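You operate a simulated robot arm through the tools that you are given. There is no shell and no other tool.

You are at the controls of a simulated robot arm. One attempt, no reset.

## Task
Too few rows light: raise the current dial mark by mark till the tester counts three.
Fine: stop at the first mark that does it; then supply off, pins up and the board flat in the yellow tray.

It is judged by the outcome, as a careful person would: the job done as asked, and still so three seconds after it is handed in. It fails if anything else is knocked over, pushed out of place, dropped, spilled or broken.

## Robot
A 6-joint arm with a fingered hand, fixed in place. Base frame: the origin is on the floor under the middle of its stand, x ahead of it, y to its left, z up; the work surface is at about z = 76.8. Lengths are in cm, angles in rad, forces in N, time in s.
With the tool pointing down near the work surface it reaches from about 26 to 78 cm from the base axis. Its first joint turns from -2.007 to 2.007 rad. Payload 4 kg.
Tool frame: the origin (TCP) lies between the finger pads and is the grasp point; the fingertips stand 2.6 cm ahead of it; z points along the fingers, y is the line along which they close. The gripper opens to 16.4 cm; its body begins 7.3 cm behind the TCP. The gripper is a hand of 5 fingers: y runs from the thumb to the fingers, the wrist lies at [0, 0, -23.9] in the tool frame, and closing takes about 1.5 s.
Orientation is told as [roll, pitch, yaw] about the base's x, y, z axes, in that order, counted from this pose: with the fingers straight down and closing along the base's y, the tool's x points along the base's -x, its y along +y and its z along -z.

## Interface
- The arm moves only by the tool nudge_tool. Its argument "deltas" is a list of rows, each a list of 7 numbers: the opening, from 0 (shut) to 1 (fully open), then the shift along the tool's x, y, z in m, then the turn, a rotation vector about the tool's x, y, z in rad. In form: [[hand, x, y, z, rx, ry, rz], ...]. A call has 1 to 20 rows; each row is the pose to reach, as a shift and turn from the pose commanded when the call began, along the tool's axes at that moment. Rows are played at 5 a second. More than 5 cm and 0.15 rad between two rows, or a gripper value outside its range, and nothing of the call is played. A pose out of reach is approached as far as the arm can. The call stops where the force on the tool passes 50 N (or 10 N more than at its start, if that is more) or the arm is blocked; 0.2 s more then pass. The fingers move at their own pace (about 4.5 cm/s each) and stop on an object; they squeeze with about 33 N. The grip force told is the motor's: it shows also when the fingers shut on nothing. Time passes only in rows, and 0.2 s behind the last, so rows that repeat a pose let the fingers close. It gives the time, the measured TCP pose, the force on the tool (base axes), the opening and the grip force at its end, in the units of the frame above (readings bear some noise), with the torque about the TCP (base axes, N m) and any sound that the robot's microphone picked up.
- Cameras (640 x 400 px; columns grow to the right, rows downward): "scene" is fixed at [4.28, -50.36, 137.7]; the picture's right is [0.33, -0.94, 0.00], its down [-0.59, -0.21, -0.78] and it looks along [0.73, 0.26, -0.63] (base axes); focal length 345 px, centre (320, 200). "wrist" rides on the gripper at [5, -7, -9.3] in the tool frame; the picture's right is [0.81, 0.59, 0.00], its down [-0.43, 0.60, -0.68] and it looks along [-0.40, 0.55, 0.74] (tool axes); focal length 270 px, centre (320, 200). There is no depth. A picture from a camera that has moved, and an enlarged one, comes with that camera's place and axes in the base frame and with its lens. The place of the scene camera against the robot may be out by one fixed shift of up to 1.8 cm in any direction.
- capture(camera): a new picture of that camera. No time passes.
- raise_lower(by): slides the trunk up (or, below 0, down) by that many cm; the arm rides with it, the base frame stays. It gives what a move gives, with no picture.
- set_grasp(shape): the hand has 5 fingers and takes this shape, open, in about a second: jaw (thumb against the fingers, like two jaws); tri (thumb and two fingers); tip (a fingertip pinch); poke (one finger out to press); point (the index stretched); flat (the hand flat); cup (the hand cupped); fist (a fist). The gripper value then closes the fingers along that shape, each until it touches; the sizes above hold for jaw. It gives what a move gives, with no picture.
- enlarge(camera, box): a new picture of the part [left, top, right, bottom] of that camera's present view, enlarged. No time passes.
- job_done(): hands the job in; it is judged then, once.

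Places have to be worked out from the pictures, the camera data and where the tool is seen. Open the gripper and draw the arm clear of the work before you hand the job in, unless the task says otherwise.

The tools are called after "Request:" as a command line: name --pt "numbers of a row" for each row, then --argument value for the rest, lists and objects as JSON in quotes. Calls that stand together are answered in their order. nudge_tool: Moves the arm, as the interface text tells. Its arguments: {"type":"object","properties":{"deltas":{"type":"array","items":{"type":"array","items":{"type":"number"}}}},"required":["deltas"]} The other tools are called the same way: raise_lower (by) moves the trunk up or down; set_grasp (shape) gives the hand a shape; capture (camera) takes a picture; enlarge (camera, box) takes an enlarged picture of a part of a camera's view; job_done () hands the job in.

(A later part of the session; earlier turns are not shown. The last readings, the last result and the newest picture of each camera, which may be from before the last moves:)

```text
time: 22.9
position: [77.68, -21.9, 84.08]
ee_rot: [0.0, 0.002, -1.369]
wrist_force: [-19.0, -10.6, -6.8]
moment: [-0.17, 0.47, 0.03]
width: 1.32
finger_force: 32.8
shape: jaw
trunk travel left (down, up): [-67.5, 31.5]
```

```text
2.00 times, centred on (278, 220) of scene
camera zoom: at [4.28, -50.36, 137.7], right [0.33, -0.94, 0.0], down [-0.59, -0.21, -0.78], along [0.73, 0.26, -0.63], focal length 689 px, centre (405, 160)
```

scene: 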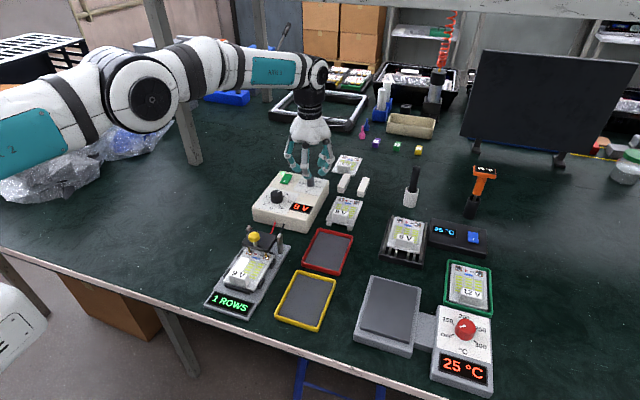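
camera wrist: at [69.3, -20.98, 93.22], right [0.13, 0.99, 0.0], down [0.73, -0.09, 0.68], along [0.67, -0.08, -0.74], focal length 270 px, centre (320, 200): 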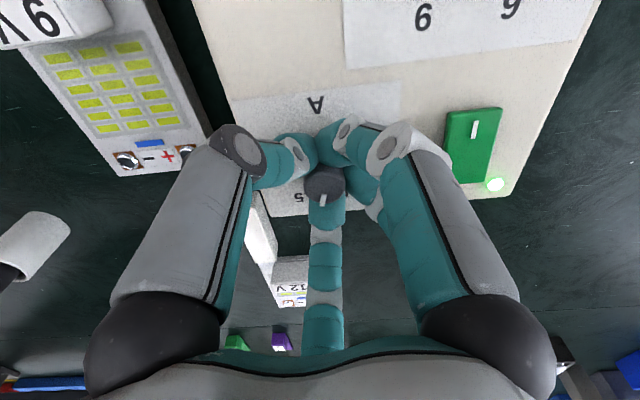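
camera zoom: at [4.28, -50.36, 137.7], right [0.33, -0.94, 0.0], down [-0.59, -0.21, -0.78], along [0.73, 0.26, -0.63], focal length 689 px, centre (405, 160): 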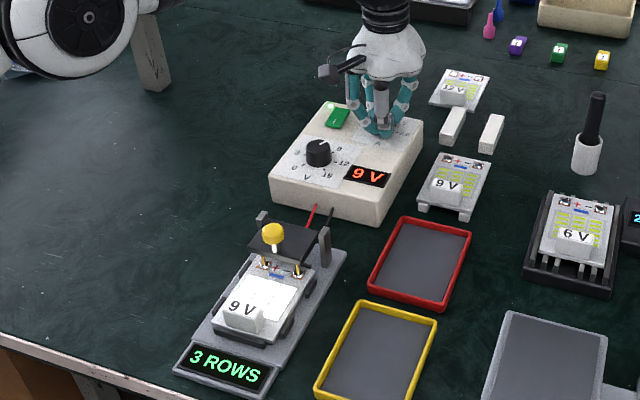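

The tester counts 3 rows and I measure the pointer at about -31°, right on the 1.5 mark. I open the fingers to release the knob without moving, then check the dial.

Request:
nudge_tool --pt "0.1 0 0 0 0 0 0" --pt "0.2 0 0 0 0 0 0" --pt "0.3 0 0 0 0 0 0" --pt "0.32 0 0 0 0 0 0" --pt "0.32 0 0 0 0 0 0" --pt "0.32 0 0 0 0 0 0"

Request:
enlarge --camera "wrist" --box '[240, 120, 400, 240]'

Request:
enlarge --camera "scene" --box '[200, 120, 355, 320]'

```text
time: 24.2
position: [77.95, -21.8, 84.01]
ee_rot: [0.001, 0.0, -1.366]
wrist_force: [0.0, 0.4, -0.1]
moment: [0.02, -0.01, 0.01]
width: 5.2
finger_force: 0.2
shape: jaw
trunk travel left (down, up): [-67.5, 31.5]
```

```text
3.33 times, centred on (320, 180) of wrist
camera zoom: at [70.11, -18.37, 93.24], right [0.41, 0.91, 0.0], down [0.67, -0.3, 0.68], along [0.62, -0.28, -0.74], focal length 901 px, centre (320, 267)
```

zoom: 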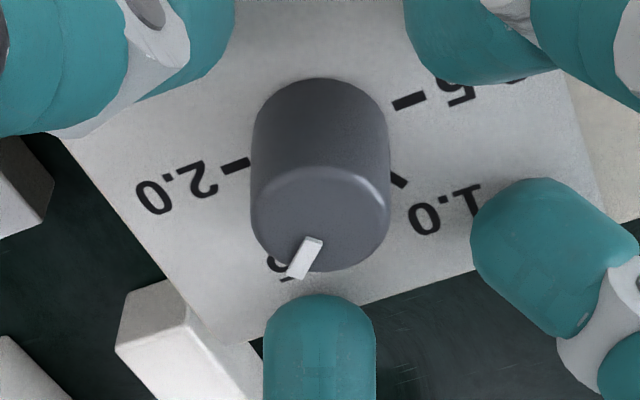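

```text
2.00 times, centred on (278, 220) of scene
camera zoom: at [4.28, -50.36, 137.7], right [0.33, -0.94, 0.0], down [-0.59, -0.21, -0.78], along [0.73, 0.26, -0.63], focal length 689 px, centre (405, 160)
```

zoom: 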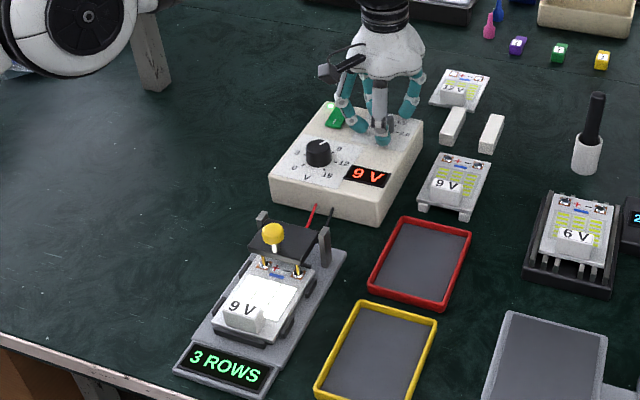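

After release the dial crept: the pointer now sits at about -43°, still 3 rows but past the 1.5 mark (-30°). I'll re-center slightly, regrip and ease it back onto the mark.

Request:
nudge_tool --pt "0.32 -0.0005 -0.0016 0 0 0 0" --pt "0.2 -0.0005 -0.0016 0 0 0 0" --pt "0.12 -0.0005 -0.0016 0 0 0 0" --pt "0.05 -0.0005 -0.0016 0 0 0 0" --pt "0.05 -0.0005 -0.0016 0 0 0 0" --pt "0.05 -0.0005 -0.0016 0 0 0 0" --pt "0.05 -0.0005 -0.0016 0 0 0 0"

Request:
enlarge --camera "wrist" --box '[280, 160, 360, 220]'

Request:
enlarge --camera "scene" --box '[200, 120, 355, 320]'

```text
time: 25.9
position: [77.75, -21.98, 83.99]
ee_rot: [-0.002, 0.0, -1.367]
wrist_force: [-1.2, -0.2, -4.3]
moment: [0.05, 0.0, 0.0]
width: 1.55
finger_force: 33.2
shape: jaw
trunk travel left (down, up): [-67.5, 31.5]
```

```text
6.67 times, centred on (320, 190) of wrist
camera zoom: at [69.97, -18.46, 93.23], right [0.41, 0.91, 0.0], down [0.67, -0.3, 0.68], along [0.62, -0.28, -0.74], focal length 1802 px, centre (320, 267)
```

zoom: 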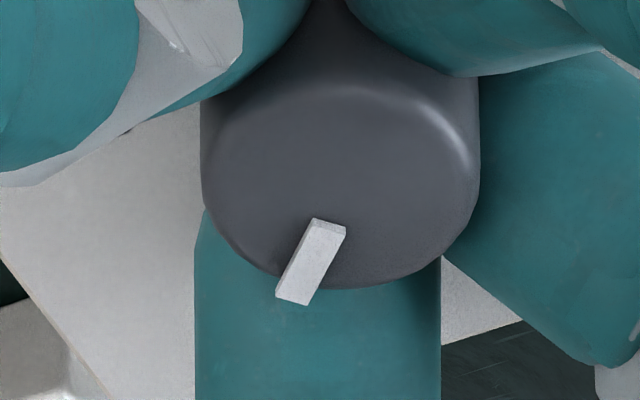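

```text
2.00 times, centred on (278, 220) of scene
camera zoom: at [4.28, -50.36, 137.7], right [0.33, -0.94, 0.0], down [-0.59, -0.21, -0.78], along [0.73, 0.26, -0.63], focal length 689 px, centre (405, 160)
```

zoom: 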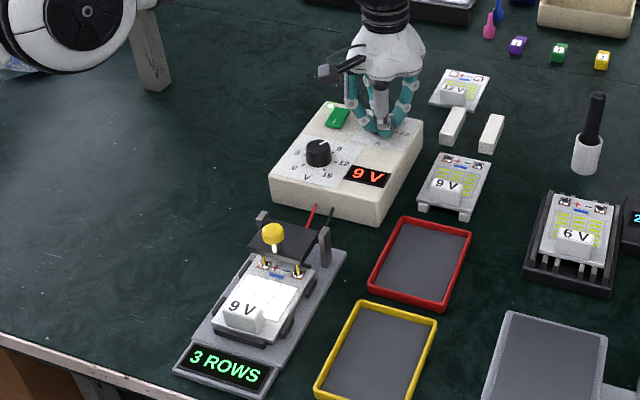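

With the better centering, side forces are near zero and the pointer stays at about -44°. I rotate back counter-clockwise by 0.24 rad and check.

Request:
nudge_tool --pt "0.05 0 0 0 0 0 -0.06" --pt "0.05 0 0 0 0 0 -0.12" --pt "0.05 0 0 0 0 0 -0.18" --pt "0.05 0 0 0 0 0 -0.24" --pt "0.05 0 0 0 0 0 -0.24" --pt "0.05 0 0 0 0 0 -0.24"

Request:
enlarge --camera "wrist" --box '[280, 160, 360, 220]'

Request:
enlarge --camera "scene" --box '[200, 120, 355, 320]'

```text
time: 27.2
position: [77.82, -21.88, 84.11]
ee_rot: [-0.001, 0.0, -1.127]
wrist_force: [1.2, 0.1, -4.0]
moment: [0.02, -0.01, -0.02]
width: 1.57
finger_force: 32.9
shape: jaw
trunk travel left (down, up): [-67.5, 31.5]
```

```text
6.67 times, centred on (320, 190) of wrist
camera zoom: at [69.37, -20.42, 93.23], right [0.18, 0.98, 0.0], down [0.72, -0.13, 0.68], along [0.67, -0.12, -0.74], focal length 1802 px, centre (320, 267)
```

zoom: 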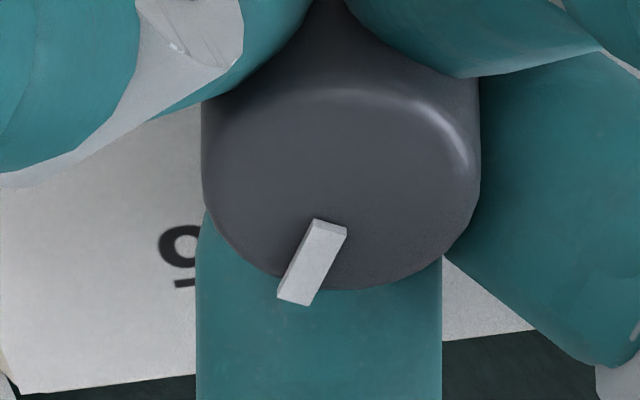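

```text
2.00 times, centred on (278, 220) of scene
camera zoom: at [4.28, -50.36, 137.7], right [0.33, -0.94, 0.0], down [-0.59, -0.21, -0.78], along [0.73, 0.26, -0.63], focal length 689 px, centre (405, 160)
```

zoom: 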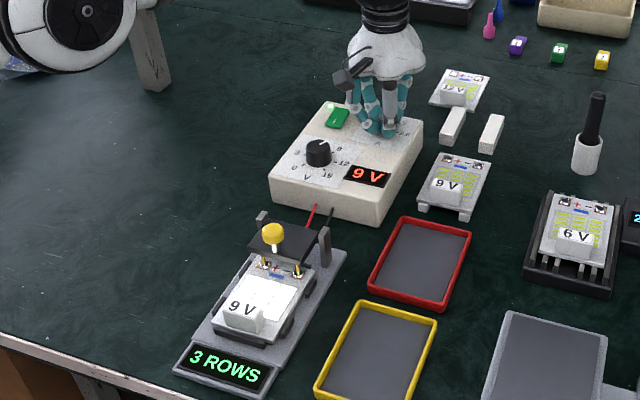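

The knob followed exactly this time: pointer ≈ -30.6°, 3 rows, with negligible side force. I release it gently and re-check.

Request:
nudge_tool --pt "0.12 0 0 0 0 0 0" --pt "0.16 0 0 0 0 0 0" --pt "0.2 0 0 0 0 0 0" --pt "0.25 0 0 0 0 0 0" --pt "0.3 0 0 0 0 0 0" --pt "0.32 0 0 0 0 0 0" --pt "0.32 0 0 0 0 0 0"

Request:
enlarge --camera "wrist" --box '[240, 120, 400, 240]'

Request:
enlarge --camera "scene" --box '[200, 120, 355, 320]'

```text
time: 28.9
position: [77.73, -22.0, 84.12]
ee_rot: [0.001, -0.001, -1.128]
wrist_force: [0.4, 0.2, -0.3]
moment: [-0.04, -0.03, 0.03]
width: 5.2
finger_force: 0.1
shape: jaw
trunk travel left (down, up): [-67.5, 31.5]
```

```text
3.33 times, centred on (320, 180) of wrist
camera zoom: at [69.34, -20.42, 93.27], right [0.18, 0.98, 0.0], down [0.72, -0.14, 0.68], along [0.67, -0.12, -0.74], focal length 901 px, centre (320, 267)
```

zoom: 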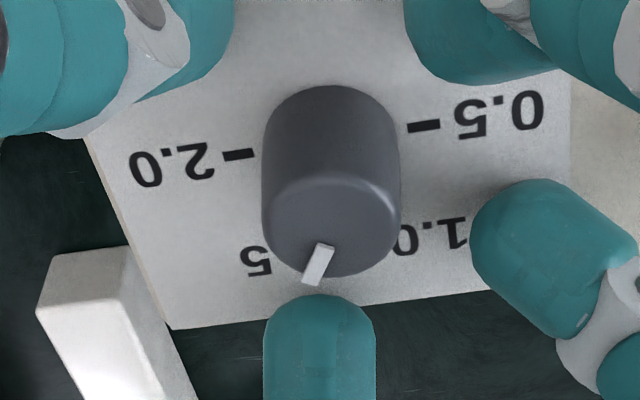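

```text
2.00 times, centred on (278, 220) of scene
camera zoom: at [4.28, -50.36, 137.7], right [0.33, -0.94, 0.0], down [-0.59, -0.21, -0.78], along [0.73, 0.26, -0.63], focal length 689 px, centre (405, 160)
```

zoom: 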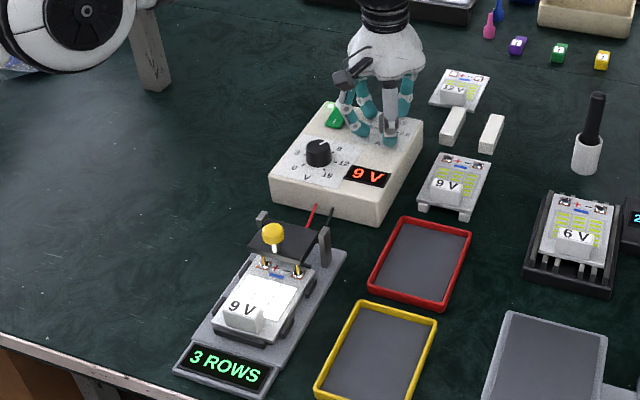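

The pointer rests at about -29°, on the 1.5 mark, with 3 rows showing. I raise the trunk to clear the supply and then take the poke shape for the switch.

Request:
raise_lower --by 11

Request:
capture --camera "wrist"

Request:
enlarge --camera "scene" --box '[240, 160, 340, 240]'

```text
time: 30.3
position: [77.71, -22.05, 95.11]
ee_rot: [-0.001, -0.001, -1.128]
wrist_force: [-0.4, -0.7, 0.5]
moment: [-0.01, 0.0, -0.01]
width: 5.23
finger_force: 0.0
shape: jaw
trunk travel left (down, up): [-78.5, 20.5]
```

```text
taken
camera wrist: at [69.35, -20.42, 104.26], right [0.18, 0.98, 0.0], down [0.72, -0.14, 0.68], along [0.67, -0.12, -0.74], focal length 270 px, centre (320, 200)
```

wrist: 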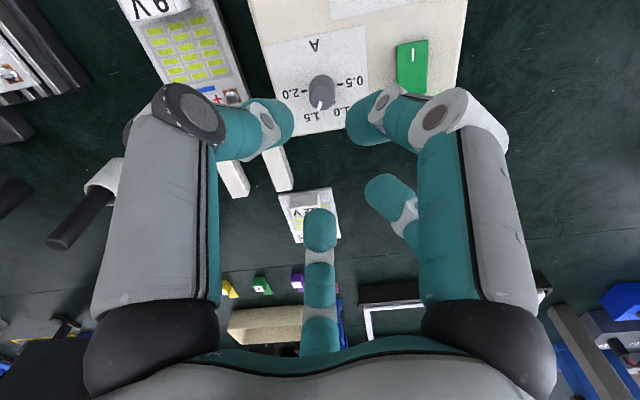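

```text
5.00 times, centred on (290, 200) of scene
camera zoom: at [4.28, -50.36, 137.7], right [0.33, -0.94, 0.0], down [-0.59, -0.21, -0.78], along [0.73, 0.26, -0.63], focal length 1723 px, centre (470, 200)
```

zoom: 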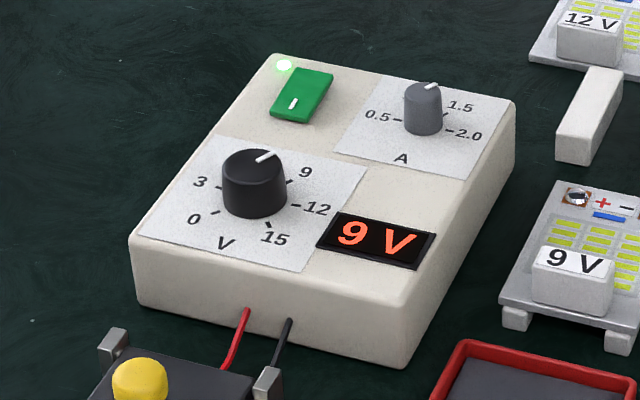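

The supply hasn't shifted and the current pointer sits toward 1.5. Now I zoom on the switch from this view to place its two ends.

Request:
enlarge --camera "wrist" --box '[380, 30, 450, 100]'

Request:
enlarge --camera "wrist" --box '[265, 20, 465, 145]'

```text
5.71 times, centred on (415, 65) of wrist
camera zoom: at [69.35, -20.42, 104.26], right [0.18, 0.98, 0.0], down [0.72, -0.14, 0.68], along [0.67, -0.12, -0.74], focal length 1544 px, centre (-223, 971)
```

zoom: 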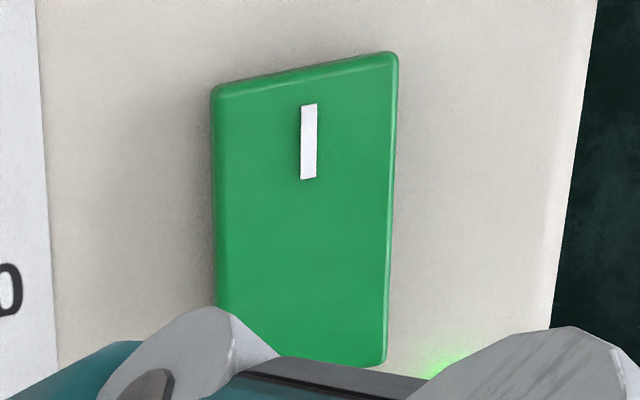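

```text
3.20 times, centred on (365, 82) of wrist
camera zoom: at [69.35, -20.42, 104.26], right [0.18, 0.98, 0.0], down [0.72, -0.14, 0.68], along [0.67, -0.12, -0.74], focal length 865 px, centre (176, 576)
```

zoom: 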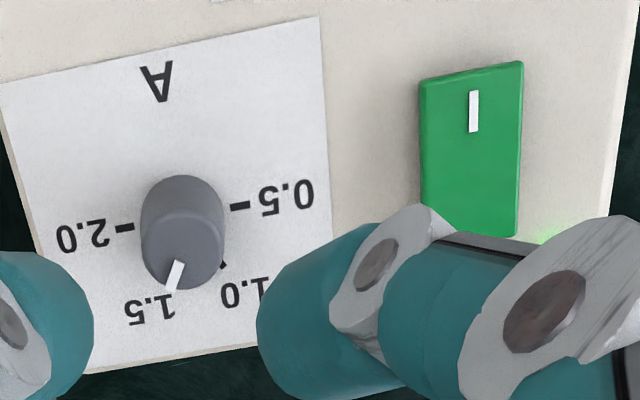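

The switch spans x≈75.5–79.3, y≈-15.7 to -13.4, with the "I" at the near end pressed down; the far end is to be pressed for off. I take the poke shape here, well above everything.

Request:
set_grasp --shape "poke"

Request:
capture --camera "wrist"

Request:
enlarge --camera "scene" --box '[250, 80, 370, 200]'

```text
time: 31.2
position: [77.71, -21.94, 95.13]
ee_rot: [-0.001, -0.002, -1.127]
wrist_force: [-0.2, -0.5, -0.4]
moment: [-0.02, -0.03, 0.0]
width: 0.01
finger_force: 0.1
shape: poke
trunk travel left (down, up): [-78.5, 20.5]
```

```text
taken
camera wrist: at [69.34, -20.42, 104.27], right [0.18, 0.98, 0.0], down [0.72, -0.14, 0.68], along [0.67, -0.12, -0.74], focal length 270 px, centre (320, 200)
```

wrist: 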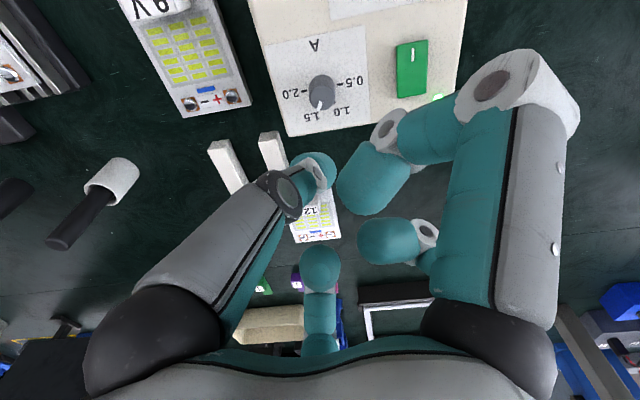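

```text
3.33 times, centred on (310, 140) of scene
camera zoom: at [4.28, -50.36, 137.7], right [0.33, -0.94, 0.0], down [-0.59, -0.21, -0.78], along [0.73, 0.26, -0.63], focal length 1149 px, centre (353, 400)
```

zoom: 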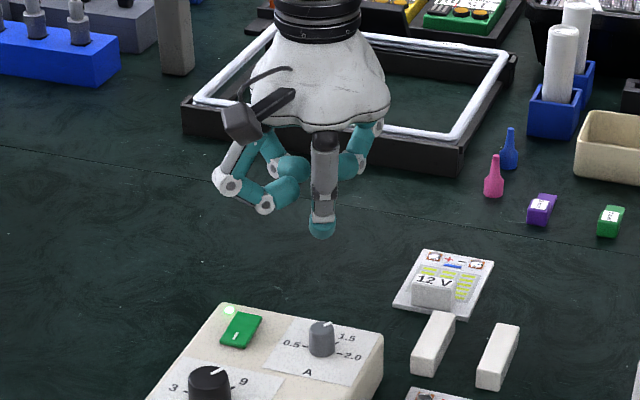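

The poke fingertip is close to the tool axis with the other fingers well above it. I move over the far half of the switch, staying high.

Request:
nudge_tool --pt "0 0.0216 0.0144 0 0 0 0" --pt "0 0.0432 0.0288 0 0 0 0" --pt "0 0.0647 0.0432 0 0 0 0" --pt "0 0.0647 0.0432 0 0 0 0"

Request:
raise_lower --by -7

Request:
capture --camera "wrist"

Request:
enlarge --camera "scene" --box '[250, 110, 340, 200]'

```text
time: 32.2
position: [79.02, -14.33, 95.02]
ee_rot: [0.0, -0.001, -1.127]
wrist_force: [-0.2, 0.0, -0.3]
moment: [-0.01, 0.01, 0.02]
width: 0.0
finger_force: 0.0
shape: jaw
trunk travel left (down, up): [-78.5, 20.5]
```

```text
time: 33.2
position: [78.94, -14.3, 88.28]
ee_rot: [-0.001, 0.0, -1.128]
wrist_force: [-0.3, -0.6, 0.5]
moment: [0.0, -0.01, 0.01]
width: 0.01
finger_force: 33.3
shape: jaw
trunk travel left (down, up): [-71.5, 27.5]
```

```text
taken
camera wrist: at [70.53, -12.79, 97.35], right [0.18, 0.98, 0.0], down [0.72, -0.14, 0.68], along [0.67, -0.12, -0.74], focal length 270 px, centre (320, 200)
```

wrist: 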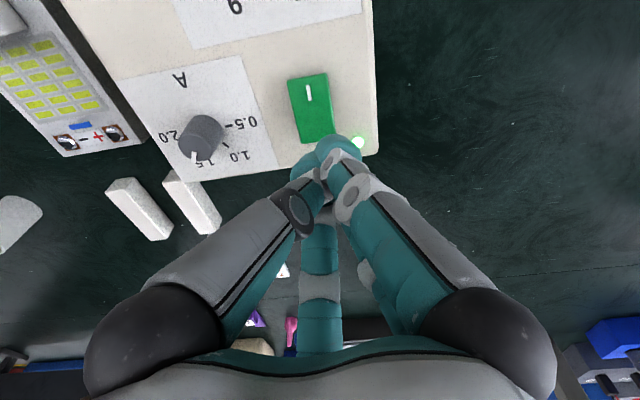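

```text
4.44 times, centred on (295, 155) of scene
camera zoom: at [4.28, -50.36, 137.7], right [0.33, -0.94, 0.0], down [-0.59, -0.21, -0.78], along [0.73, 0.26, -0.63], focal length 1532 px, centre (431, 400)
```

zoom: 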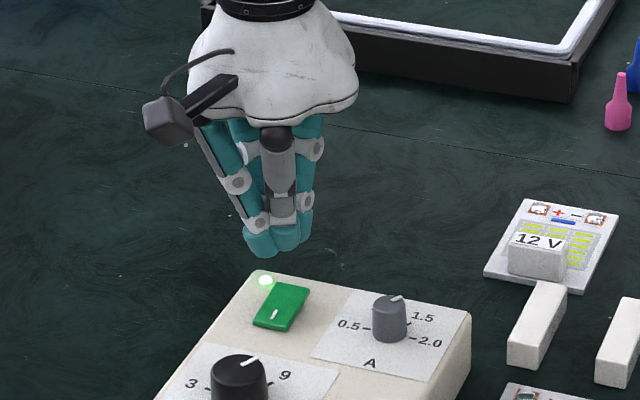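

Sending hand value 0 reverted the hand to a closed jaw. I go back up, retake the poke shape and test, clear of everything, that value 1 keeps it.

Request:
raise_lower --by 9

Request:
set_grasp --shape "poke"

Request:
nudge_tool --pt "1 0 0 0.002 0 0 0"

Request:
capture --camera "wrist"

```text
time: 34.5
position: [78.92, -14.4, 97.12]
ee_rot: [-0.001, 0.001, -1.126]
wrist_force: [-0.4, 0.4, -0.3]
moment: [-0.05, 0.03, 0.0]
width: 0.0
finger_force: 32.9
shape: jaw
trunk travel left (down, up): [-80.5, 18.5]
```

```text
time: 35.4
position: [79.06, -14.22, 97.06]
ee_rot: [-0.001, -0.001, -1.128]
wrist_force: [-0.1, 0.2, 0.6]
moment: [-0.03, 0.01, -0.05]
width: 0.01
finger_force: 0.0
shape: poke
trunk travel left (down, up): [-80.5, 18.5]
```

```text
time: 35.8
position: [78.96, -14.28, 96.97]
ee_rot: [0.0, 0.0, -1.128]
wrist_force: [-0.4, -0.6, -0.3]
moment: [-0.01, 0.0, 0.0]
width: 0.0
finger_force: 0.0
shape: poke
trunk travel left (down, up): [-80.5, 18.5]
```

```text
taken
camera wrist: at [70.54, -12.76, 106.12], right [0.18, 0.98, 0.0], down [0.72, -0.14, 0.68], along [0.67, -0.12, -0.74], focal length 270 px, centre (320, 200)
```

wrist: 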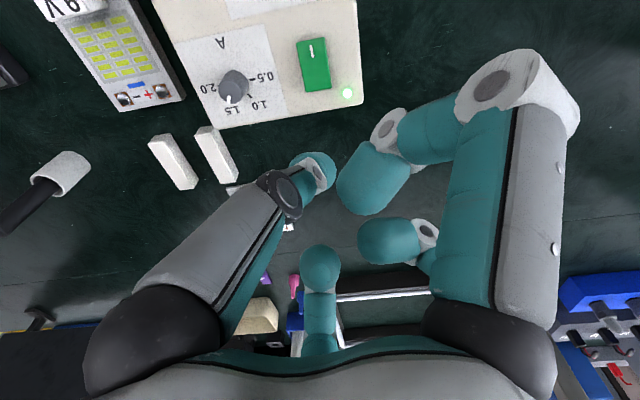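

With value 1 the poke shape holds. I lower the trunk 9 cm so the fingertip is about 3 cm above the switch's far end and look.

Request:
raise_lower --by -9

Request:
capture --camera "wrist"

Request:
enlarge --camera "scene" --box '[250, 110, 340, 200]'

```text
time: 37.0
position: [78.99, -14.29, 88.0]
ee_rot: [0.0, -0.001, -1.129]
wrist_force: [-0.3, 0.1, 0.3]
moment: [0.0, 0.0, -0.01]
width: 0.0
finger_force: 0.0
shape: poke
trunk travel left (down, up): [-71.5, 27.5]
```

```text
taken
camera wrist: at [70.52, -12.76, 97.15], right [0.18, 0.98, 0.0], down [0.72, -0.14, 0.68], along [0.67, -0.12, -0.74], focal length 270 px, centre (320, 200)
```

wrist: 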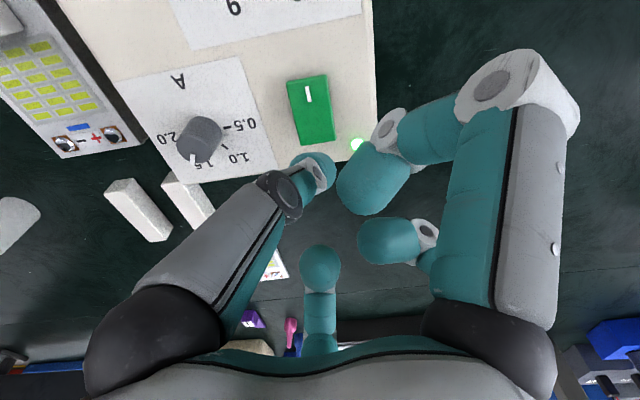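

```text
4.44 times, centred on (295, 155) of scene
camera zoom: at [4.28, -50.36, 137.7], right [0.33, -0.94, 0.0], down [-0.59, -0.21, -0.78], along [0.73, 0.26, -0.63], focal length 1532 px, centre (431, 400)
```

zoom: 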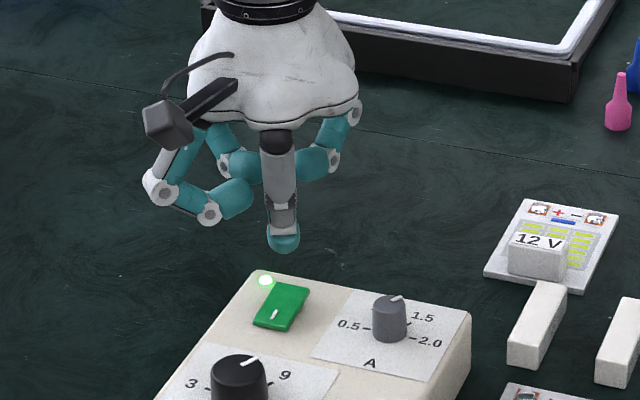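

The fingertip looks near the far edge of the switch, so I shift 0.5 cm toward me and come down 2.6 cm, force-limited.

Request:
nudge_tool --pt "1 0.0021 -0.0045 0.0 0 0 0" --pt "1 0.0021 -0.0045 0.01 0 0 0" --pt "1 0.0021 -0.0045 0.02 0 0 0" --pt "1 0.0021 -0.0045 0.026 0 0 0"

Request:
enlarge --camera "scene" --box '[265, 140, 325, 200]'

Request:
capture --camera "wrist"

```text
time: 38.0
position: [78.49, -14.31, 85.24]
ee_rot: [-0.002, 0.001, -1.129]
wrist_force: [-0.9, 0.0, -0.2]
moment: [0.01, 0.03, -0.02]
width: 0.0
finger_force: 0.0
shape: poke
trunk travel left (down, up): [-71.5, 27.5]
```

```text
6.67 times, centred on (295, 170) of scene
camera zoom: at [4.28, -50.36, 137.7], right [0.33, -0.94, 0.0], down [-0.59, -0.21, -0.78], along [0.73, 0.26, -0.63], focal length 2298 px, centre (487, 400)
```

zoom: 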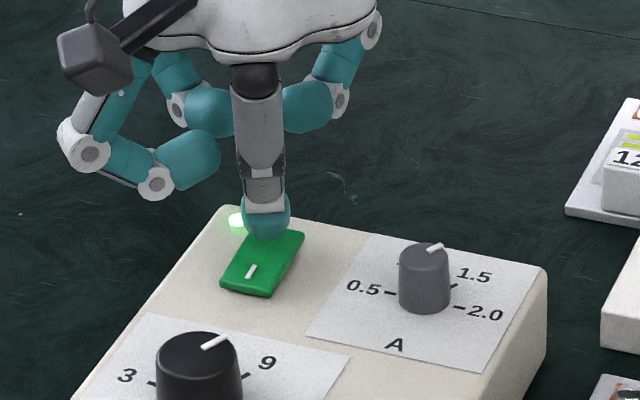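

```text
taken
camera wrist: at [70.03, -12.81, 94.48], right [0.18, 0.98, 0.0], down [0.72, -0.14, 0.68], along [0.67, -0.12, -0.74], focal length 270 px, centre (320, 200)
```

wrist: 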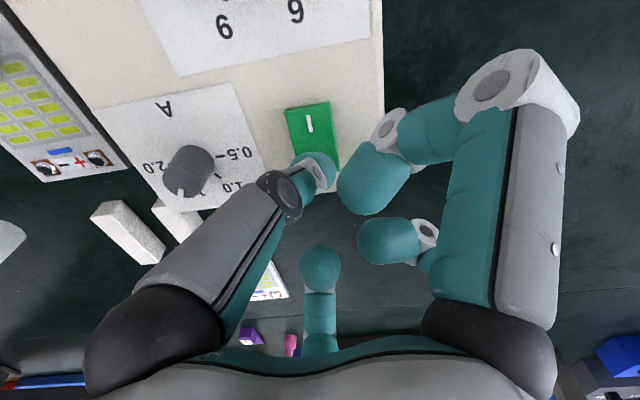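

The tip is right above the far end of the switch. I press down in small steps.

Request:
nudge_tool --pt "1 -0.0018 -0.0008 0.003 0 0 0" --pt "1 -0.0018 -0.0008 0.006 0 0 0" --pt "1 -0.0018 -0.0008 0.009 0 0 0" --pt "1 -0.0018 -0.0008 0.011 0 0 0"

Request:
enlarge --camera "scene" --box '[265, 140, 325, 200]'

Request:
enlarge --camera "scene" --box '[200, 120, 355, 320]'

```text
time: 39.0
position: [78.21, -14.64, 84.46]
ee_rot: [0.002, -0.003, -1.128]
wrist_force: [-2.0, 0.7, 9.6]
moment: [0.08, 0.1, 0.04]
width: 0.0
finger_force: 0.0
shape: poke
trunk travel left (down, up): [-71.5, 27.5]
```

```text
6.67 times, centred on (295, 170) of scene
camera zoom: at [4.28, -50.36, 137.7], right [0.33, -0.94, 0.0], down [-0.59, -0.21, -0.78], along [0.73, 0.26, -0.63], focal length 2298 px, centre (487, 400)
```

zoom: 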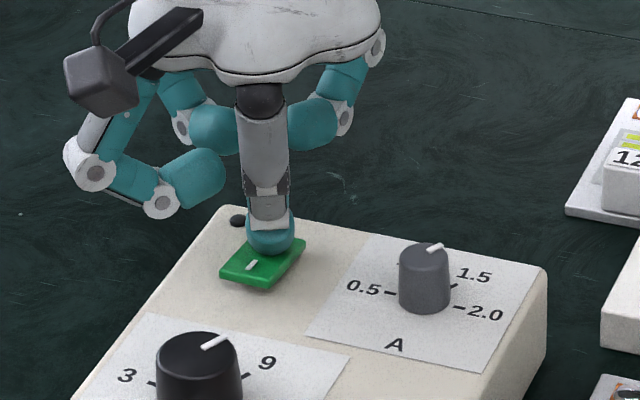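

```text
2.00 times, centred on (278, 220) of scene
camera zoom: at [4.28, -50.36, 137.7], right [0.33, -0.94, 0.0], down [-0.59, -0.21, -0.78], along [0.73, 0.26, -0.63], focal length 689 px, centre (405, 160)
```

zoom: 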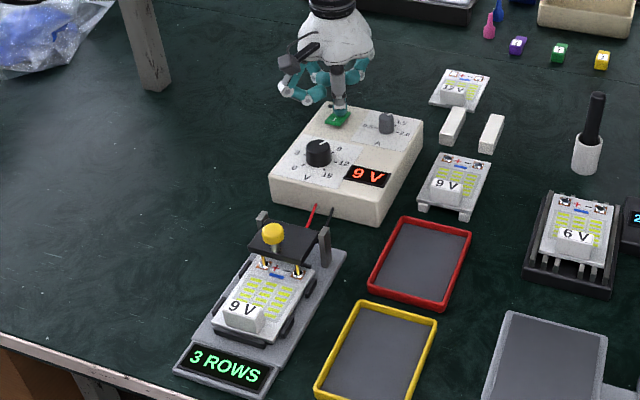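

The LED went dark and the rocker tipped over to off. I lift straight up and check that it stays off.

Request:
nudge_tool --pt "1 0 0 -0.01 0 0 0" --pt "1 0 0 -0.03 0 0 0" --pt "1 0 0 -0.06 0 0 0" --pt "1 0 0 -0.09 0 0 0" --pt "1 0 0 -0.12 0 0 0"

Request:
enlarge --camera "scene" --box '[240, 160, 340, 240]'

Request:
enlarge --camera "scene" --box '[190, 220, 350, 330]'

Request:
capture --camera "wrist"

```text
time: 40.2
position: [78.2, -14.39, 96.2]
ee_rot: [0.002, 0.0, -1.128]
wrist_force: [0.4, 0.5, 0.3]
moment: [-0.02, 0.01, 0.0]
width: 0.0
finger_force: 0.1
shape: poke
trunk travel left (down, up): [-71.5, 27.5]
```

```text
5.00 times, centred on (290, 200) of scene
camera zoom: at [4.28, -50.36, 137.7], right [0.33, -0.94, 0.0], down [-0.59, -0.21, -0.78], along [0.73, 0.26, -0.63], focal length 1723 px, centre (470, 200)
```

zoom: 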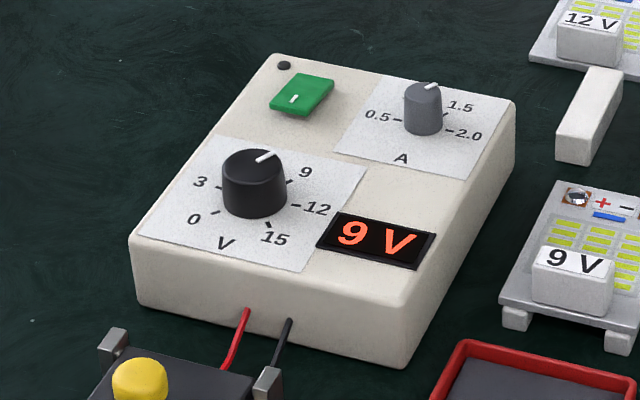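

```text
3.64 times, centred on (270, 275) of scene
camera zoom: at [4.28, -50.36, 137.7], right [0.33, -0.94, 0.0], down [-0.59, -0.21, -0.78], along [0.73, 0.26, -0.63], focal length 1253 px, centre (502, -73)
```

zoom: 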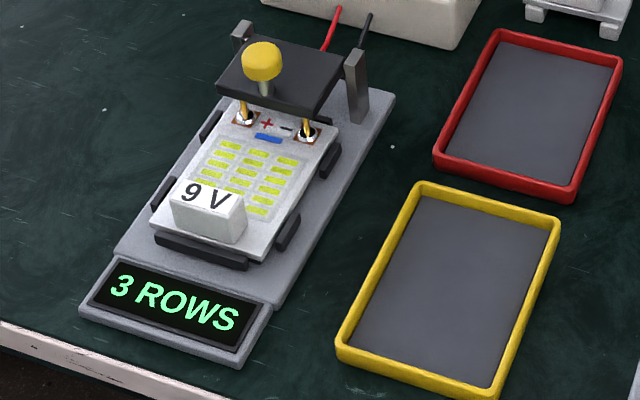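

```text
taken
camera wrist: at [69.86, -12.85, 105.42], right [0.18, 0.98, 0.0], down [0.72, -0.14, 0.68], along [0.67, -0.12, -0.74], focal length 270 px, centre (320, 200)
```

wrist: 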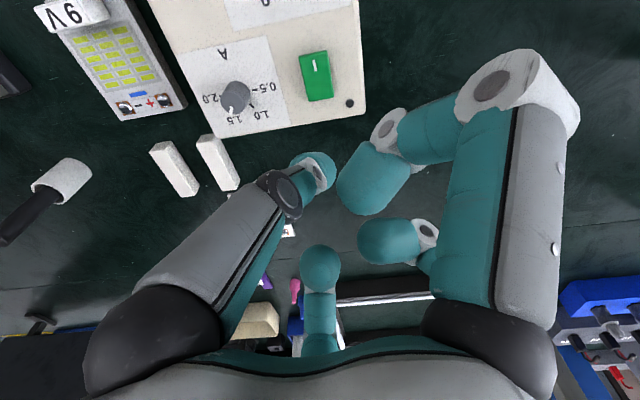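

The supply's lamp is dark, the rocker is over, and the board's lit rows have gone out. Now I return to the jaw shape and move over to the tester with yaw 0 to study the pin block.

Request:
set_grasp --shape "jaw"

Request:
nudge_tool --pt "0.6 0.0066 -0.0303 -0.005 0 0 -0.141" --pt "0.5 0.0133 -0.0607 -0.01 0 0 -0.282" --pt "0.4 0.0199 -0.091 -0.015 0 0 -0.423" --pt "0.3 0.0266 -0.1213 -0.02 0 0 -0.564" --pt "0.3 0.0332 -0.1516 -0.025 0 0 -0.705" --pt "0.3 0.0398 -0.182 -0.03 0 0 -0.846" --pt "0.3 0.0465 -0.2123 -0.035 0 0 -0.987" --pt "0.3 0.0531 -0.2426 -0.04 0 0 -1.128" --pt "0.3 0.0531 -0.2426 -0.04 0 0 -1.128"

Request:
capture --camera "wrist"

Request:
capture --camera "scene"

```text
time: 41.1
position: [78.44, -14.39, 96.13]
ee_rot: [-0.001, 0.0, -1.127]
wrist_force: [-0.5, 0.0, 0.3]
moment: [0.03, -0.02, 0.0]
width: 16.39
finger_force: 0.1
shape: jaw
trunk travel left (down, up): [-71.5, 27.5]
```

```text
time: 43.1
position: [54.4, -20.15, 100.37]
ee_rot: [0.0, 0.0, 0.002]
wrist_force: [0.4, -0.4, 0.0]
moment: [0.02, 0.03, 0.02]
width: 4.96
finger_force: 0.1
shape: jaw
trunk travel left (down, up): [-71.5, 27.5]
```

```text
taken
camera wrist: at [49.39, -27.24, 109.48], right [-0.81, 0.59, 0.0], down [0.43, 0.6, 0.68], along [0.4, 0.55, -0.74], focal length 270 px, centre (320, 200)
```

wrist: 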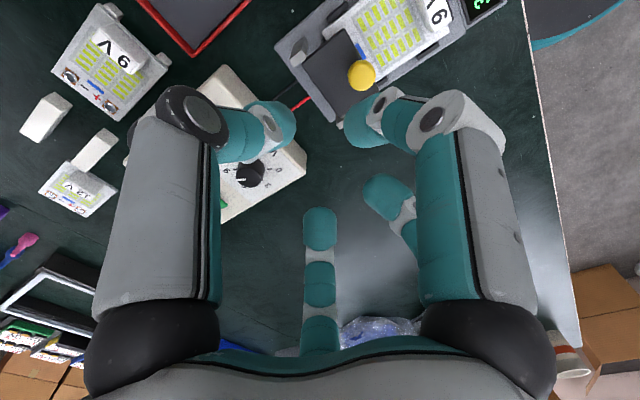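

```text
taken
```

scene: 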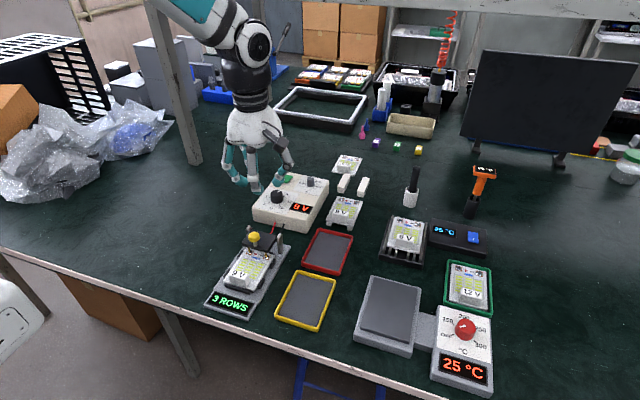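

I zoom in on the tester from here to work out the pin block, its hinge, the board and its block.

Request:
enlarge --camera "wrist" --box '[270, 0, 430, 110]'

Request:
enlarge --camera "wrist" --box '[330, 0, 510, 90]'

Request:
enlarge --camera "scene" --box '[200, 220, 300, 320]'

```text
3.64 times, centred on (350, 55) of wrist
camera zoom: at [49.39, -27.24, 109.48], right [-0.81, 0.59, 0.0], down [0.43, 0.6, 0.68], along [0.4, 0.55, -0.74], focal length 983 px, centre (211, 727)
```

zoom: 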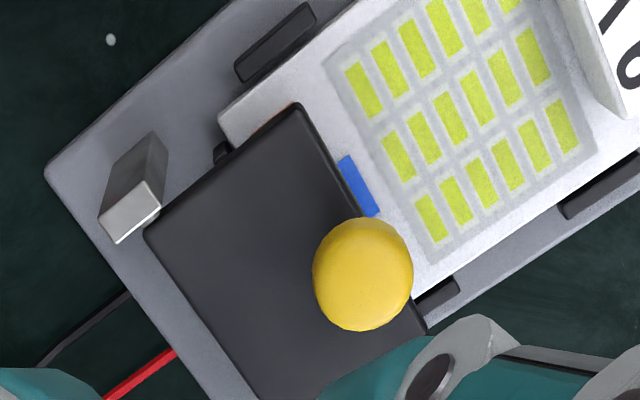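

```text
3.56 times, centred on (420, 45) of wrist
camera zoom: at [49.39, -27.24, 109.48], right [-0.81, 0.59, 0.0], down [0.43, 0.6, 0.68], along [0.4, 0.55, -0.74], focal length 961 px, centre (-36, 751)
```

zoom: 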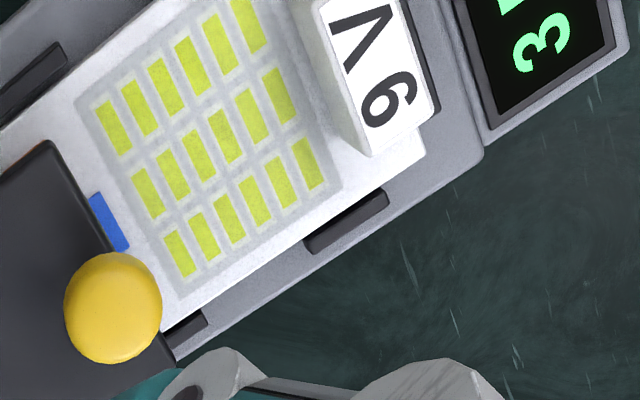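

```text
4.00 times, centred on (250, 270) of scene
camera zoom: at [4.28, -50.36, 137.7], right [0.33, -0.94, 0.0], down [-0.59, -0.21, -0.78], along [0.73, 0.26, -0.63], focal length 1379 px, centre (600, -80)
```

zoom: 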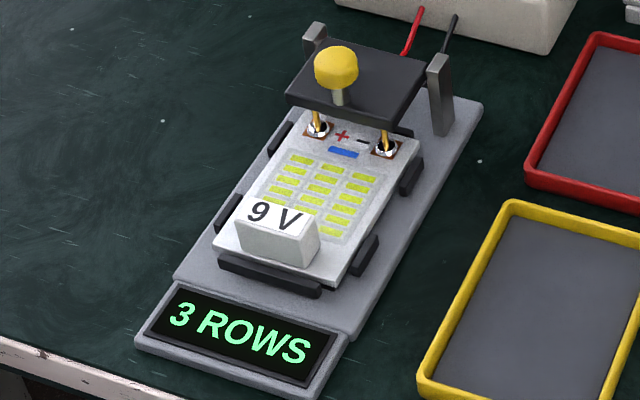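

The pin block is a plate hinged between two gray posts at x≈55; the yellow knob is at about (51.1, -18.7), head center z≈84.3. I move above the knob for a closer look.

Request:
nudge_tool --pt "0.3 0.017 0.007 0.027 0 0 0" --pt "0.3 0.033 0.0145 0.054 0 0 0" --pt "0.3 0.033 0.0145 0.054 0 0 0"

Request:
capture --camera "wrist"

Request:
enlarge --camera "wrist" --box '[250, 40, 390, 160]'

Request:
enlarge --camera "scene" --box '[200, 180, 300, 280]'

```text
time: 44.0
position: [51.0, -18.7, 94.65]
ee_rot: [0.0, 0.001, 0.001]
wrist_force: [0.3, 0.5, -0.1]
moment: [0.01, 0.02, -0.03]
width: 4.93
finger_force: 0.1
shape: jaw
trunk travel left (down, up): [-71.5, 27.5]
```

```text
taken
camera wrist: at [45.94, -25.75, 103.92], right [-0.81, 0.59, 0.0], down [0.43, 0.6, 0.68], along [0.4, 0.55, -0.74], focal length 270 px, centre (320, 200)
```

wrist: 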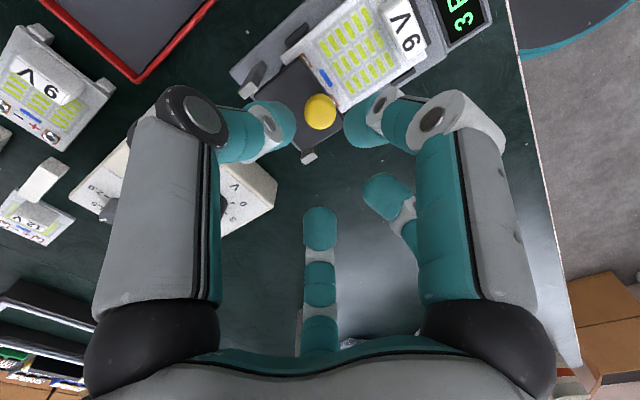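

```text
3.33 times, centred on (320, 100) of wrist
camera zoom: at [45.94, -25.75, 103.92], right [-0.81, 0.59, 0.0], down [0.43, 0.6, 0.68], along [0.4, 0.55, -0.74], focal length 901 px, centre (320, 533)
```

zoom: 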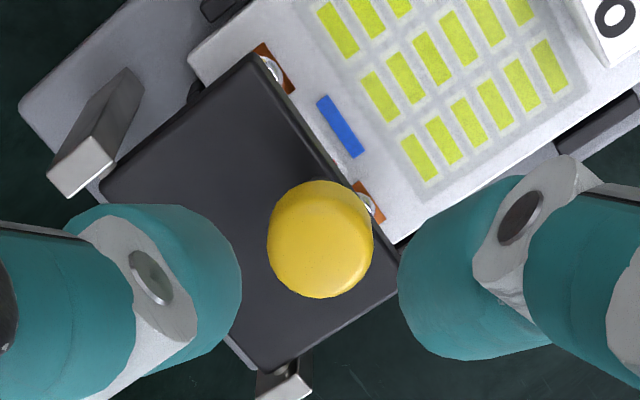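

```text
4.00 times, centred on (250, 230) of scene
camera zoom: at [4.28, -50.36, 137.7], right [0.33, -0.94, 0.0], down [-0.59, -0.21, -0.78], along [0.73, 0.26, -0.63], focal length 1379 px, centre (600, 80)
```

zoom: 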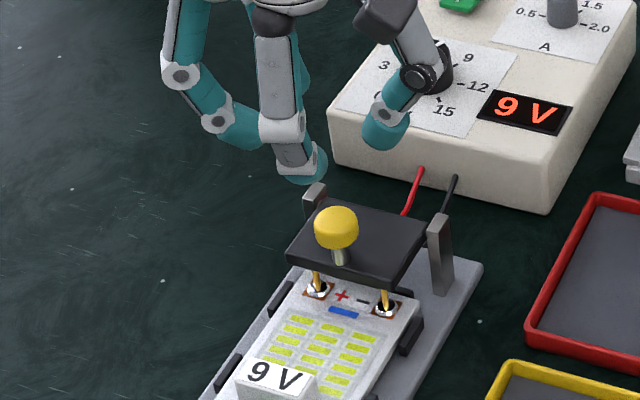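

The knob head is centered at about (51.1, -18.6, 84.4), the plate top at z≈81.2 and the hinge near x≈55. I tilt the hand slightly (-0.26 rad about y) and come to a point 5 cm short of the knob along the tool axis.

Request:
nudge_tool --pt "0.32 0.004 0.0 0.015 0 -0.09 0" --pt "0.32 0.008 0.001 0.032 0 -0.18 0" --pt "0.32 0.013 0.001 0.05 0 -0.26 0" --pt "0.32 0.013 0.001 0.05 0 -0.26 0"

Request:
capture --camera "wrist"

Request:
enlarge --camera "scene" --box '[200, 160, 320, 280]'

```text
time: 45.0
position: [49.56, -18.76, 89.71]
ee_rot: [0.0, -0.26, 0.0]
wrist_force: [0.4, -0.9, -0.2]
moment: [0.02, 0.01, -0.01]
width: 5.2
finger_force: 0.0
shape: jaw
trunk travel left (down, up): [-71.5, 27.5]
```

```text
taken
camera wrist: at [42.32, -25.67, 97.35], right [-0.78, 0.59, -0.21], down [0.24, 0.6, 0.77], along [0.57, 0.55, -0.61], focal length 270 px, centre (320, 200)
```

wrist: 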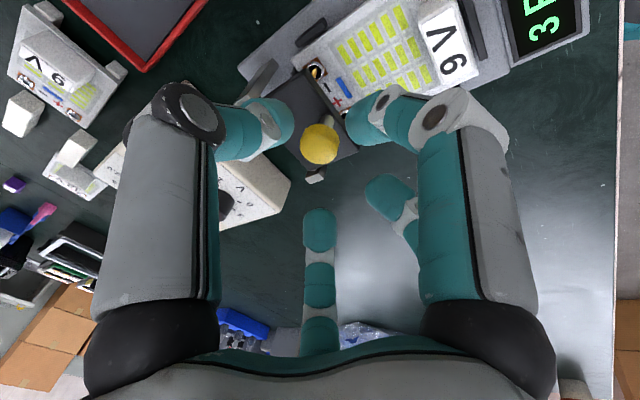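

```text
3.33 times, centred on (260, 220) of scene
camera zoom: at [4.28, -50.36, 137.7], right [0.33, -0.94, 0.0], down [-0.59, -0.21, -0.78], along [0.73, 0.26, -0.63], focal length 1149 px, centre (520, 133)
```

zoom: 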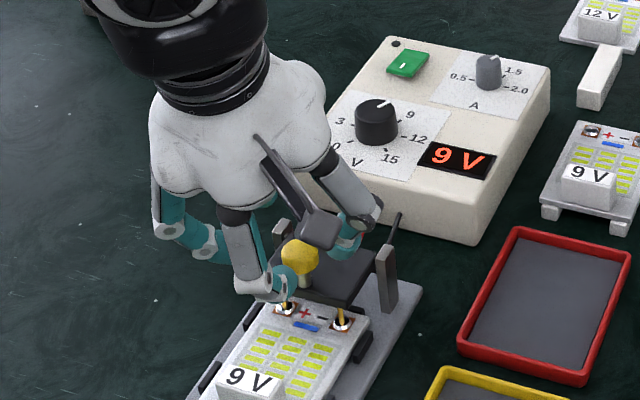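

The head measures at (51.15, -18.58, 84.45), in line with the tool. I advance 3.5 cm along the tool axis and check clearance of the fingers around the knob.

Request:
nudge_tool --pt "0.32 -0.001 0.001 0.012 0 0 0" --pt "0.32 -0.0015 0.0016 0.024 0 0 0" --pt "0.32 -0.0015 0.0016 0.035 0 0 0" --pt "0.32 -0.0015 0.0016 0.035 0 0 0"

Request:
capture --camera "wrist"

Request:
enlarge --camera "scene" --box '[210, 190, 300, 280]'

```text
time: 46.0
position: [50.7, -18.44, 86.38]
ee_rot: [0.001, -0.26, 0.0]
wrist_force: [-0.6, -0.1, 0.0]
moment: [0.01, 0.02, -0.01]
width: 5.2
finger_force: 0.1
shape: jaw
trunk travel left (down, up): [-71.5, 27.5]
```

```text
taken
camera wrist: at [43.45, -25.44, 93.97], right [-0.78, 0.59, -0.21], down [0.24, 0.6, 0.77], along [0.57, 0.55, -0.61], focal length 270 px, centre (320, 200)
```

wrist: 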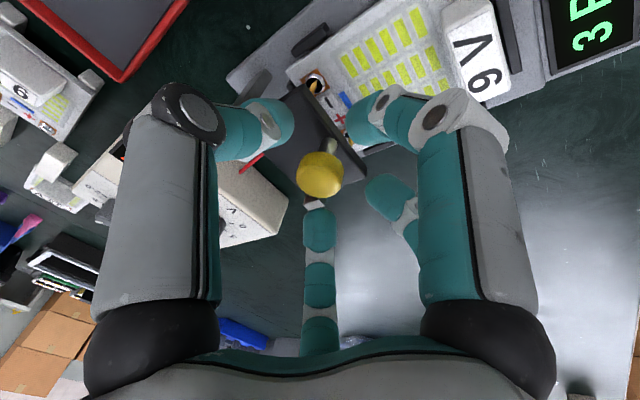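

```text
4.44 times, centred on (255, 235) of scene
camera zoom: at [4.28, -50.36, 137.7], right [0.33, -0.94, 0.0], down [-0.59, -0.21, -0.78], along [0.73, 0.26, -0.63], focal length 1532 px, centre (609, 44)
```

zoom: 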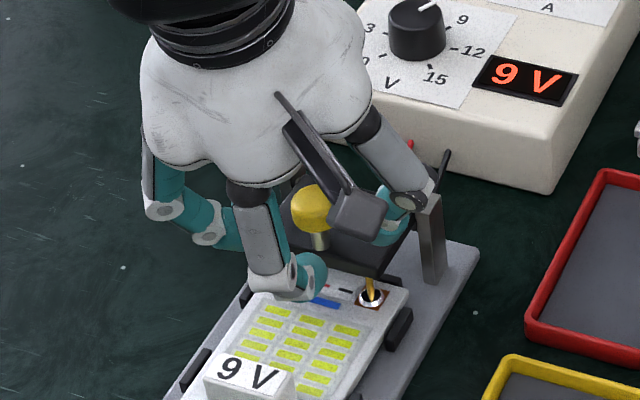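

The head sits between the fingers with space all round. I advance the last 1.7 cm and close on the knob.

Request:
nudge_tool --pt "0.32 0.0005 -0.001 0.009 0 0 0" --pt "0.32 0.0009 -0.0012 0.017 0 0 0" --pt "0.32 0.0009 -0.0012 0.017 0 0 0"

Request:
capture --camera "wrist"

Request:
enlarge --camera "scene" --box '[210, 190, 300, 280]'

```text
time: 46.8
position: [51.01, -18.65, 84.68]
ee_rot: [0.002, -0.259, 0.003]
wrist_force: [0.2, 0.2, -0.2]
moment: [-0.03, 0.01, 0.0]
width: 5.21
finger_force: 0.1
shape: jaw
trunk travel left (down, up): [-71.5, 27.5]
```

```text
taken
camera wrist: at [43.81, -25.55, 92.3], right [-0.78, 0.59, -0.21], down [0.24, 0.6, 0.77], along [0.57, 0.55, -0.61], focal length 270 px, centre (320, 200)
```

wrist: 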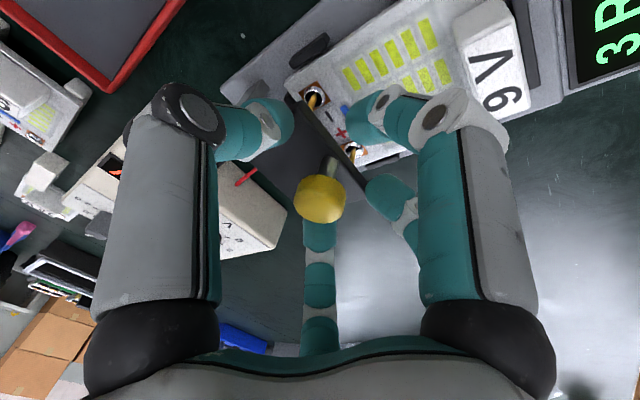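

```text
4.44 times, centred on (255, 235) of scene
camera zoom: at [4.28, -50.36, 137.7], right [0.33, -0.94, 0.0], down [-0.59, -0.21, -0.78], along [0.73, 0.26, -0.63], focal length 1532 px, centre (609, 44)
```

zoom: 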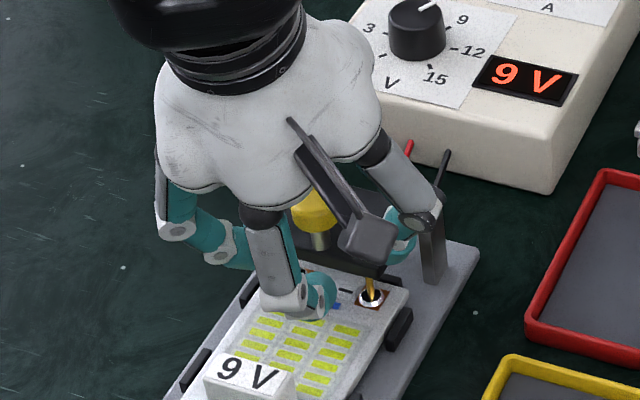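

The knob is dead centre in the view. I close the fingers on it.

Request:
nudge_tool --pt "0.22 0 0 0 0 0 0" --pt "0.15 0 0 0 0 0 0" --pt "0.08 0 0 0 0 0 0" --pt "0.05 0 0 0 0 0 0" --pt "0.05 0 0 0 0 0 0" --pt "0.05 0 0 0 0 0 0"

Request:
capture --camera "wrist"

Request:
enlarge --camera "scene" --box '[210, 190, 300, 280]'

```text
time: 48.1
position: [51.16, -18.81, 84.76]
ee_rot: [-0.001, -0.261, -0.001]
wrist_force: [2.4, -14.7, 2.4]
moment: [-0.88, 0.36, -0.54]
width: 2.58
finger_force: 32.9
shape: jaw
trunk travel left (down, up): [-71.5, 27.5]
```

```text
taken
camera wrist: at [43.85, -25.74, 92.33], right [-0.78, 0.59, -0.21], down [0.24, 0.6, 0.77], along [0.58, 0.55, -0.61], focal length 270 px, centre (320, 200)
```

wrist: 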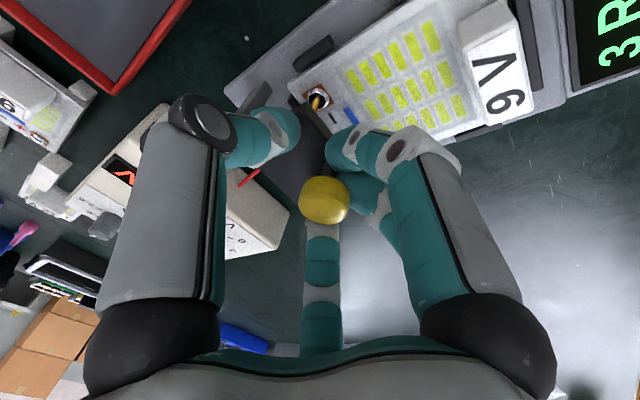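

```text
4.44 times, centred on (255, 235) of scene
camera zoom: at [4.28, -50.36, 137.7], right [0.33, -0.94, 0.0], down [-0.59, -0.21, -0.78], along [0.73, 0.26, -0.63], focal length 1532 px, centre (609, 44)
```

zoom: 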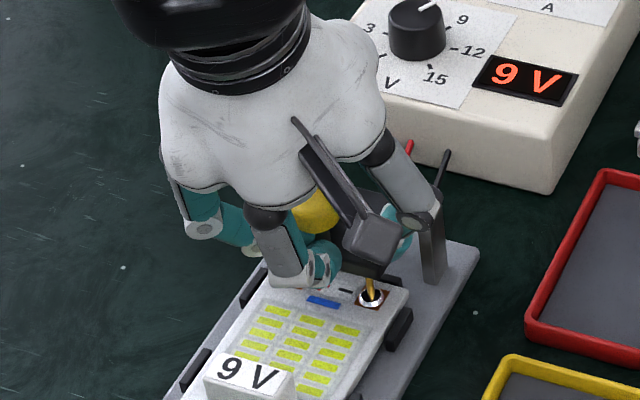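

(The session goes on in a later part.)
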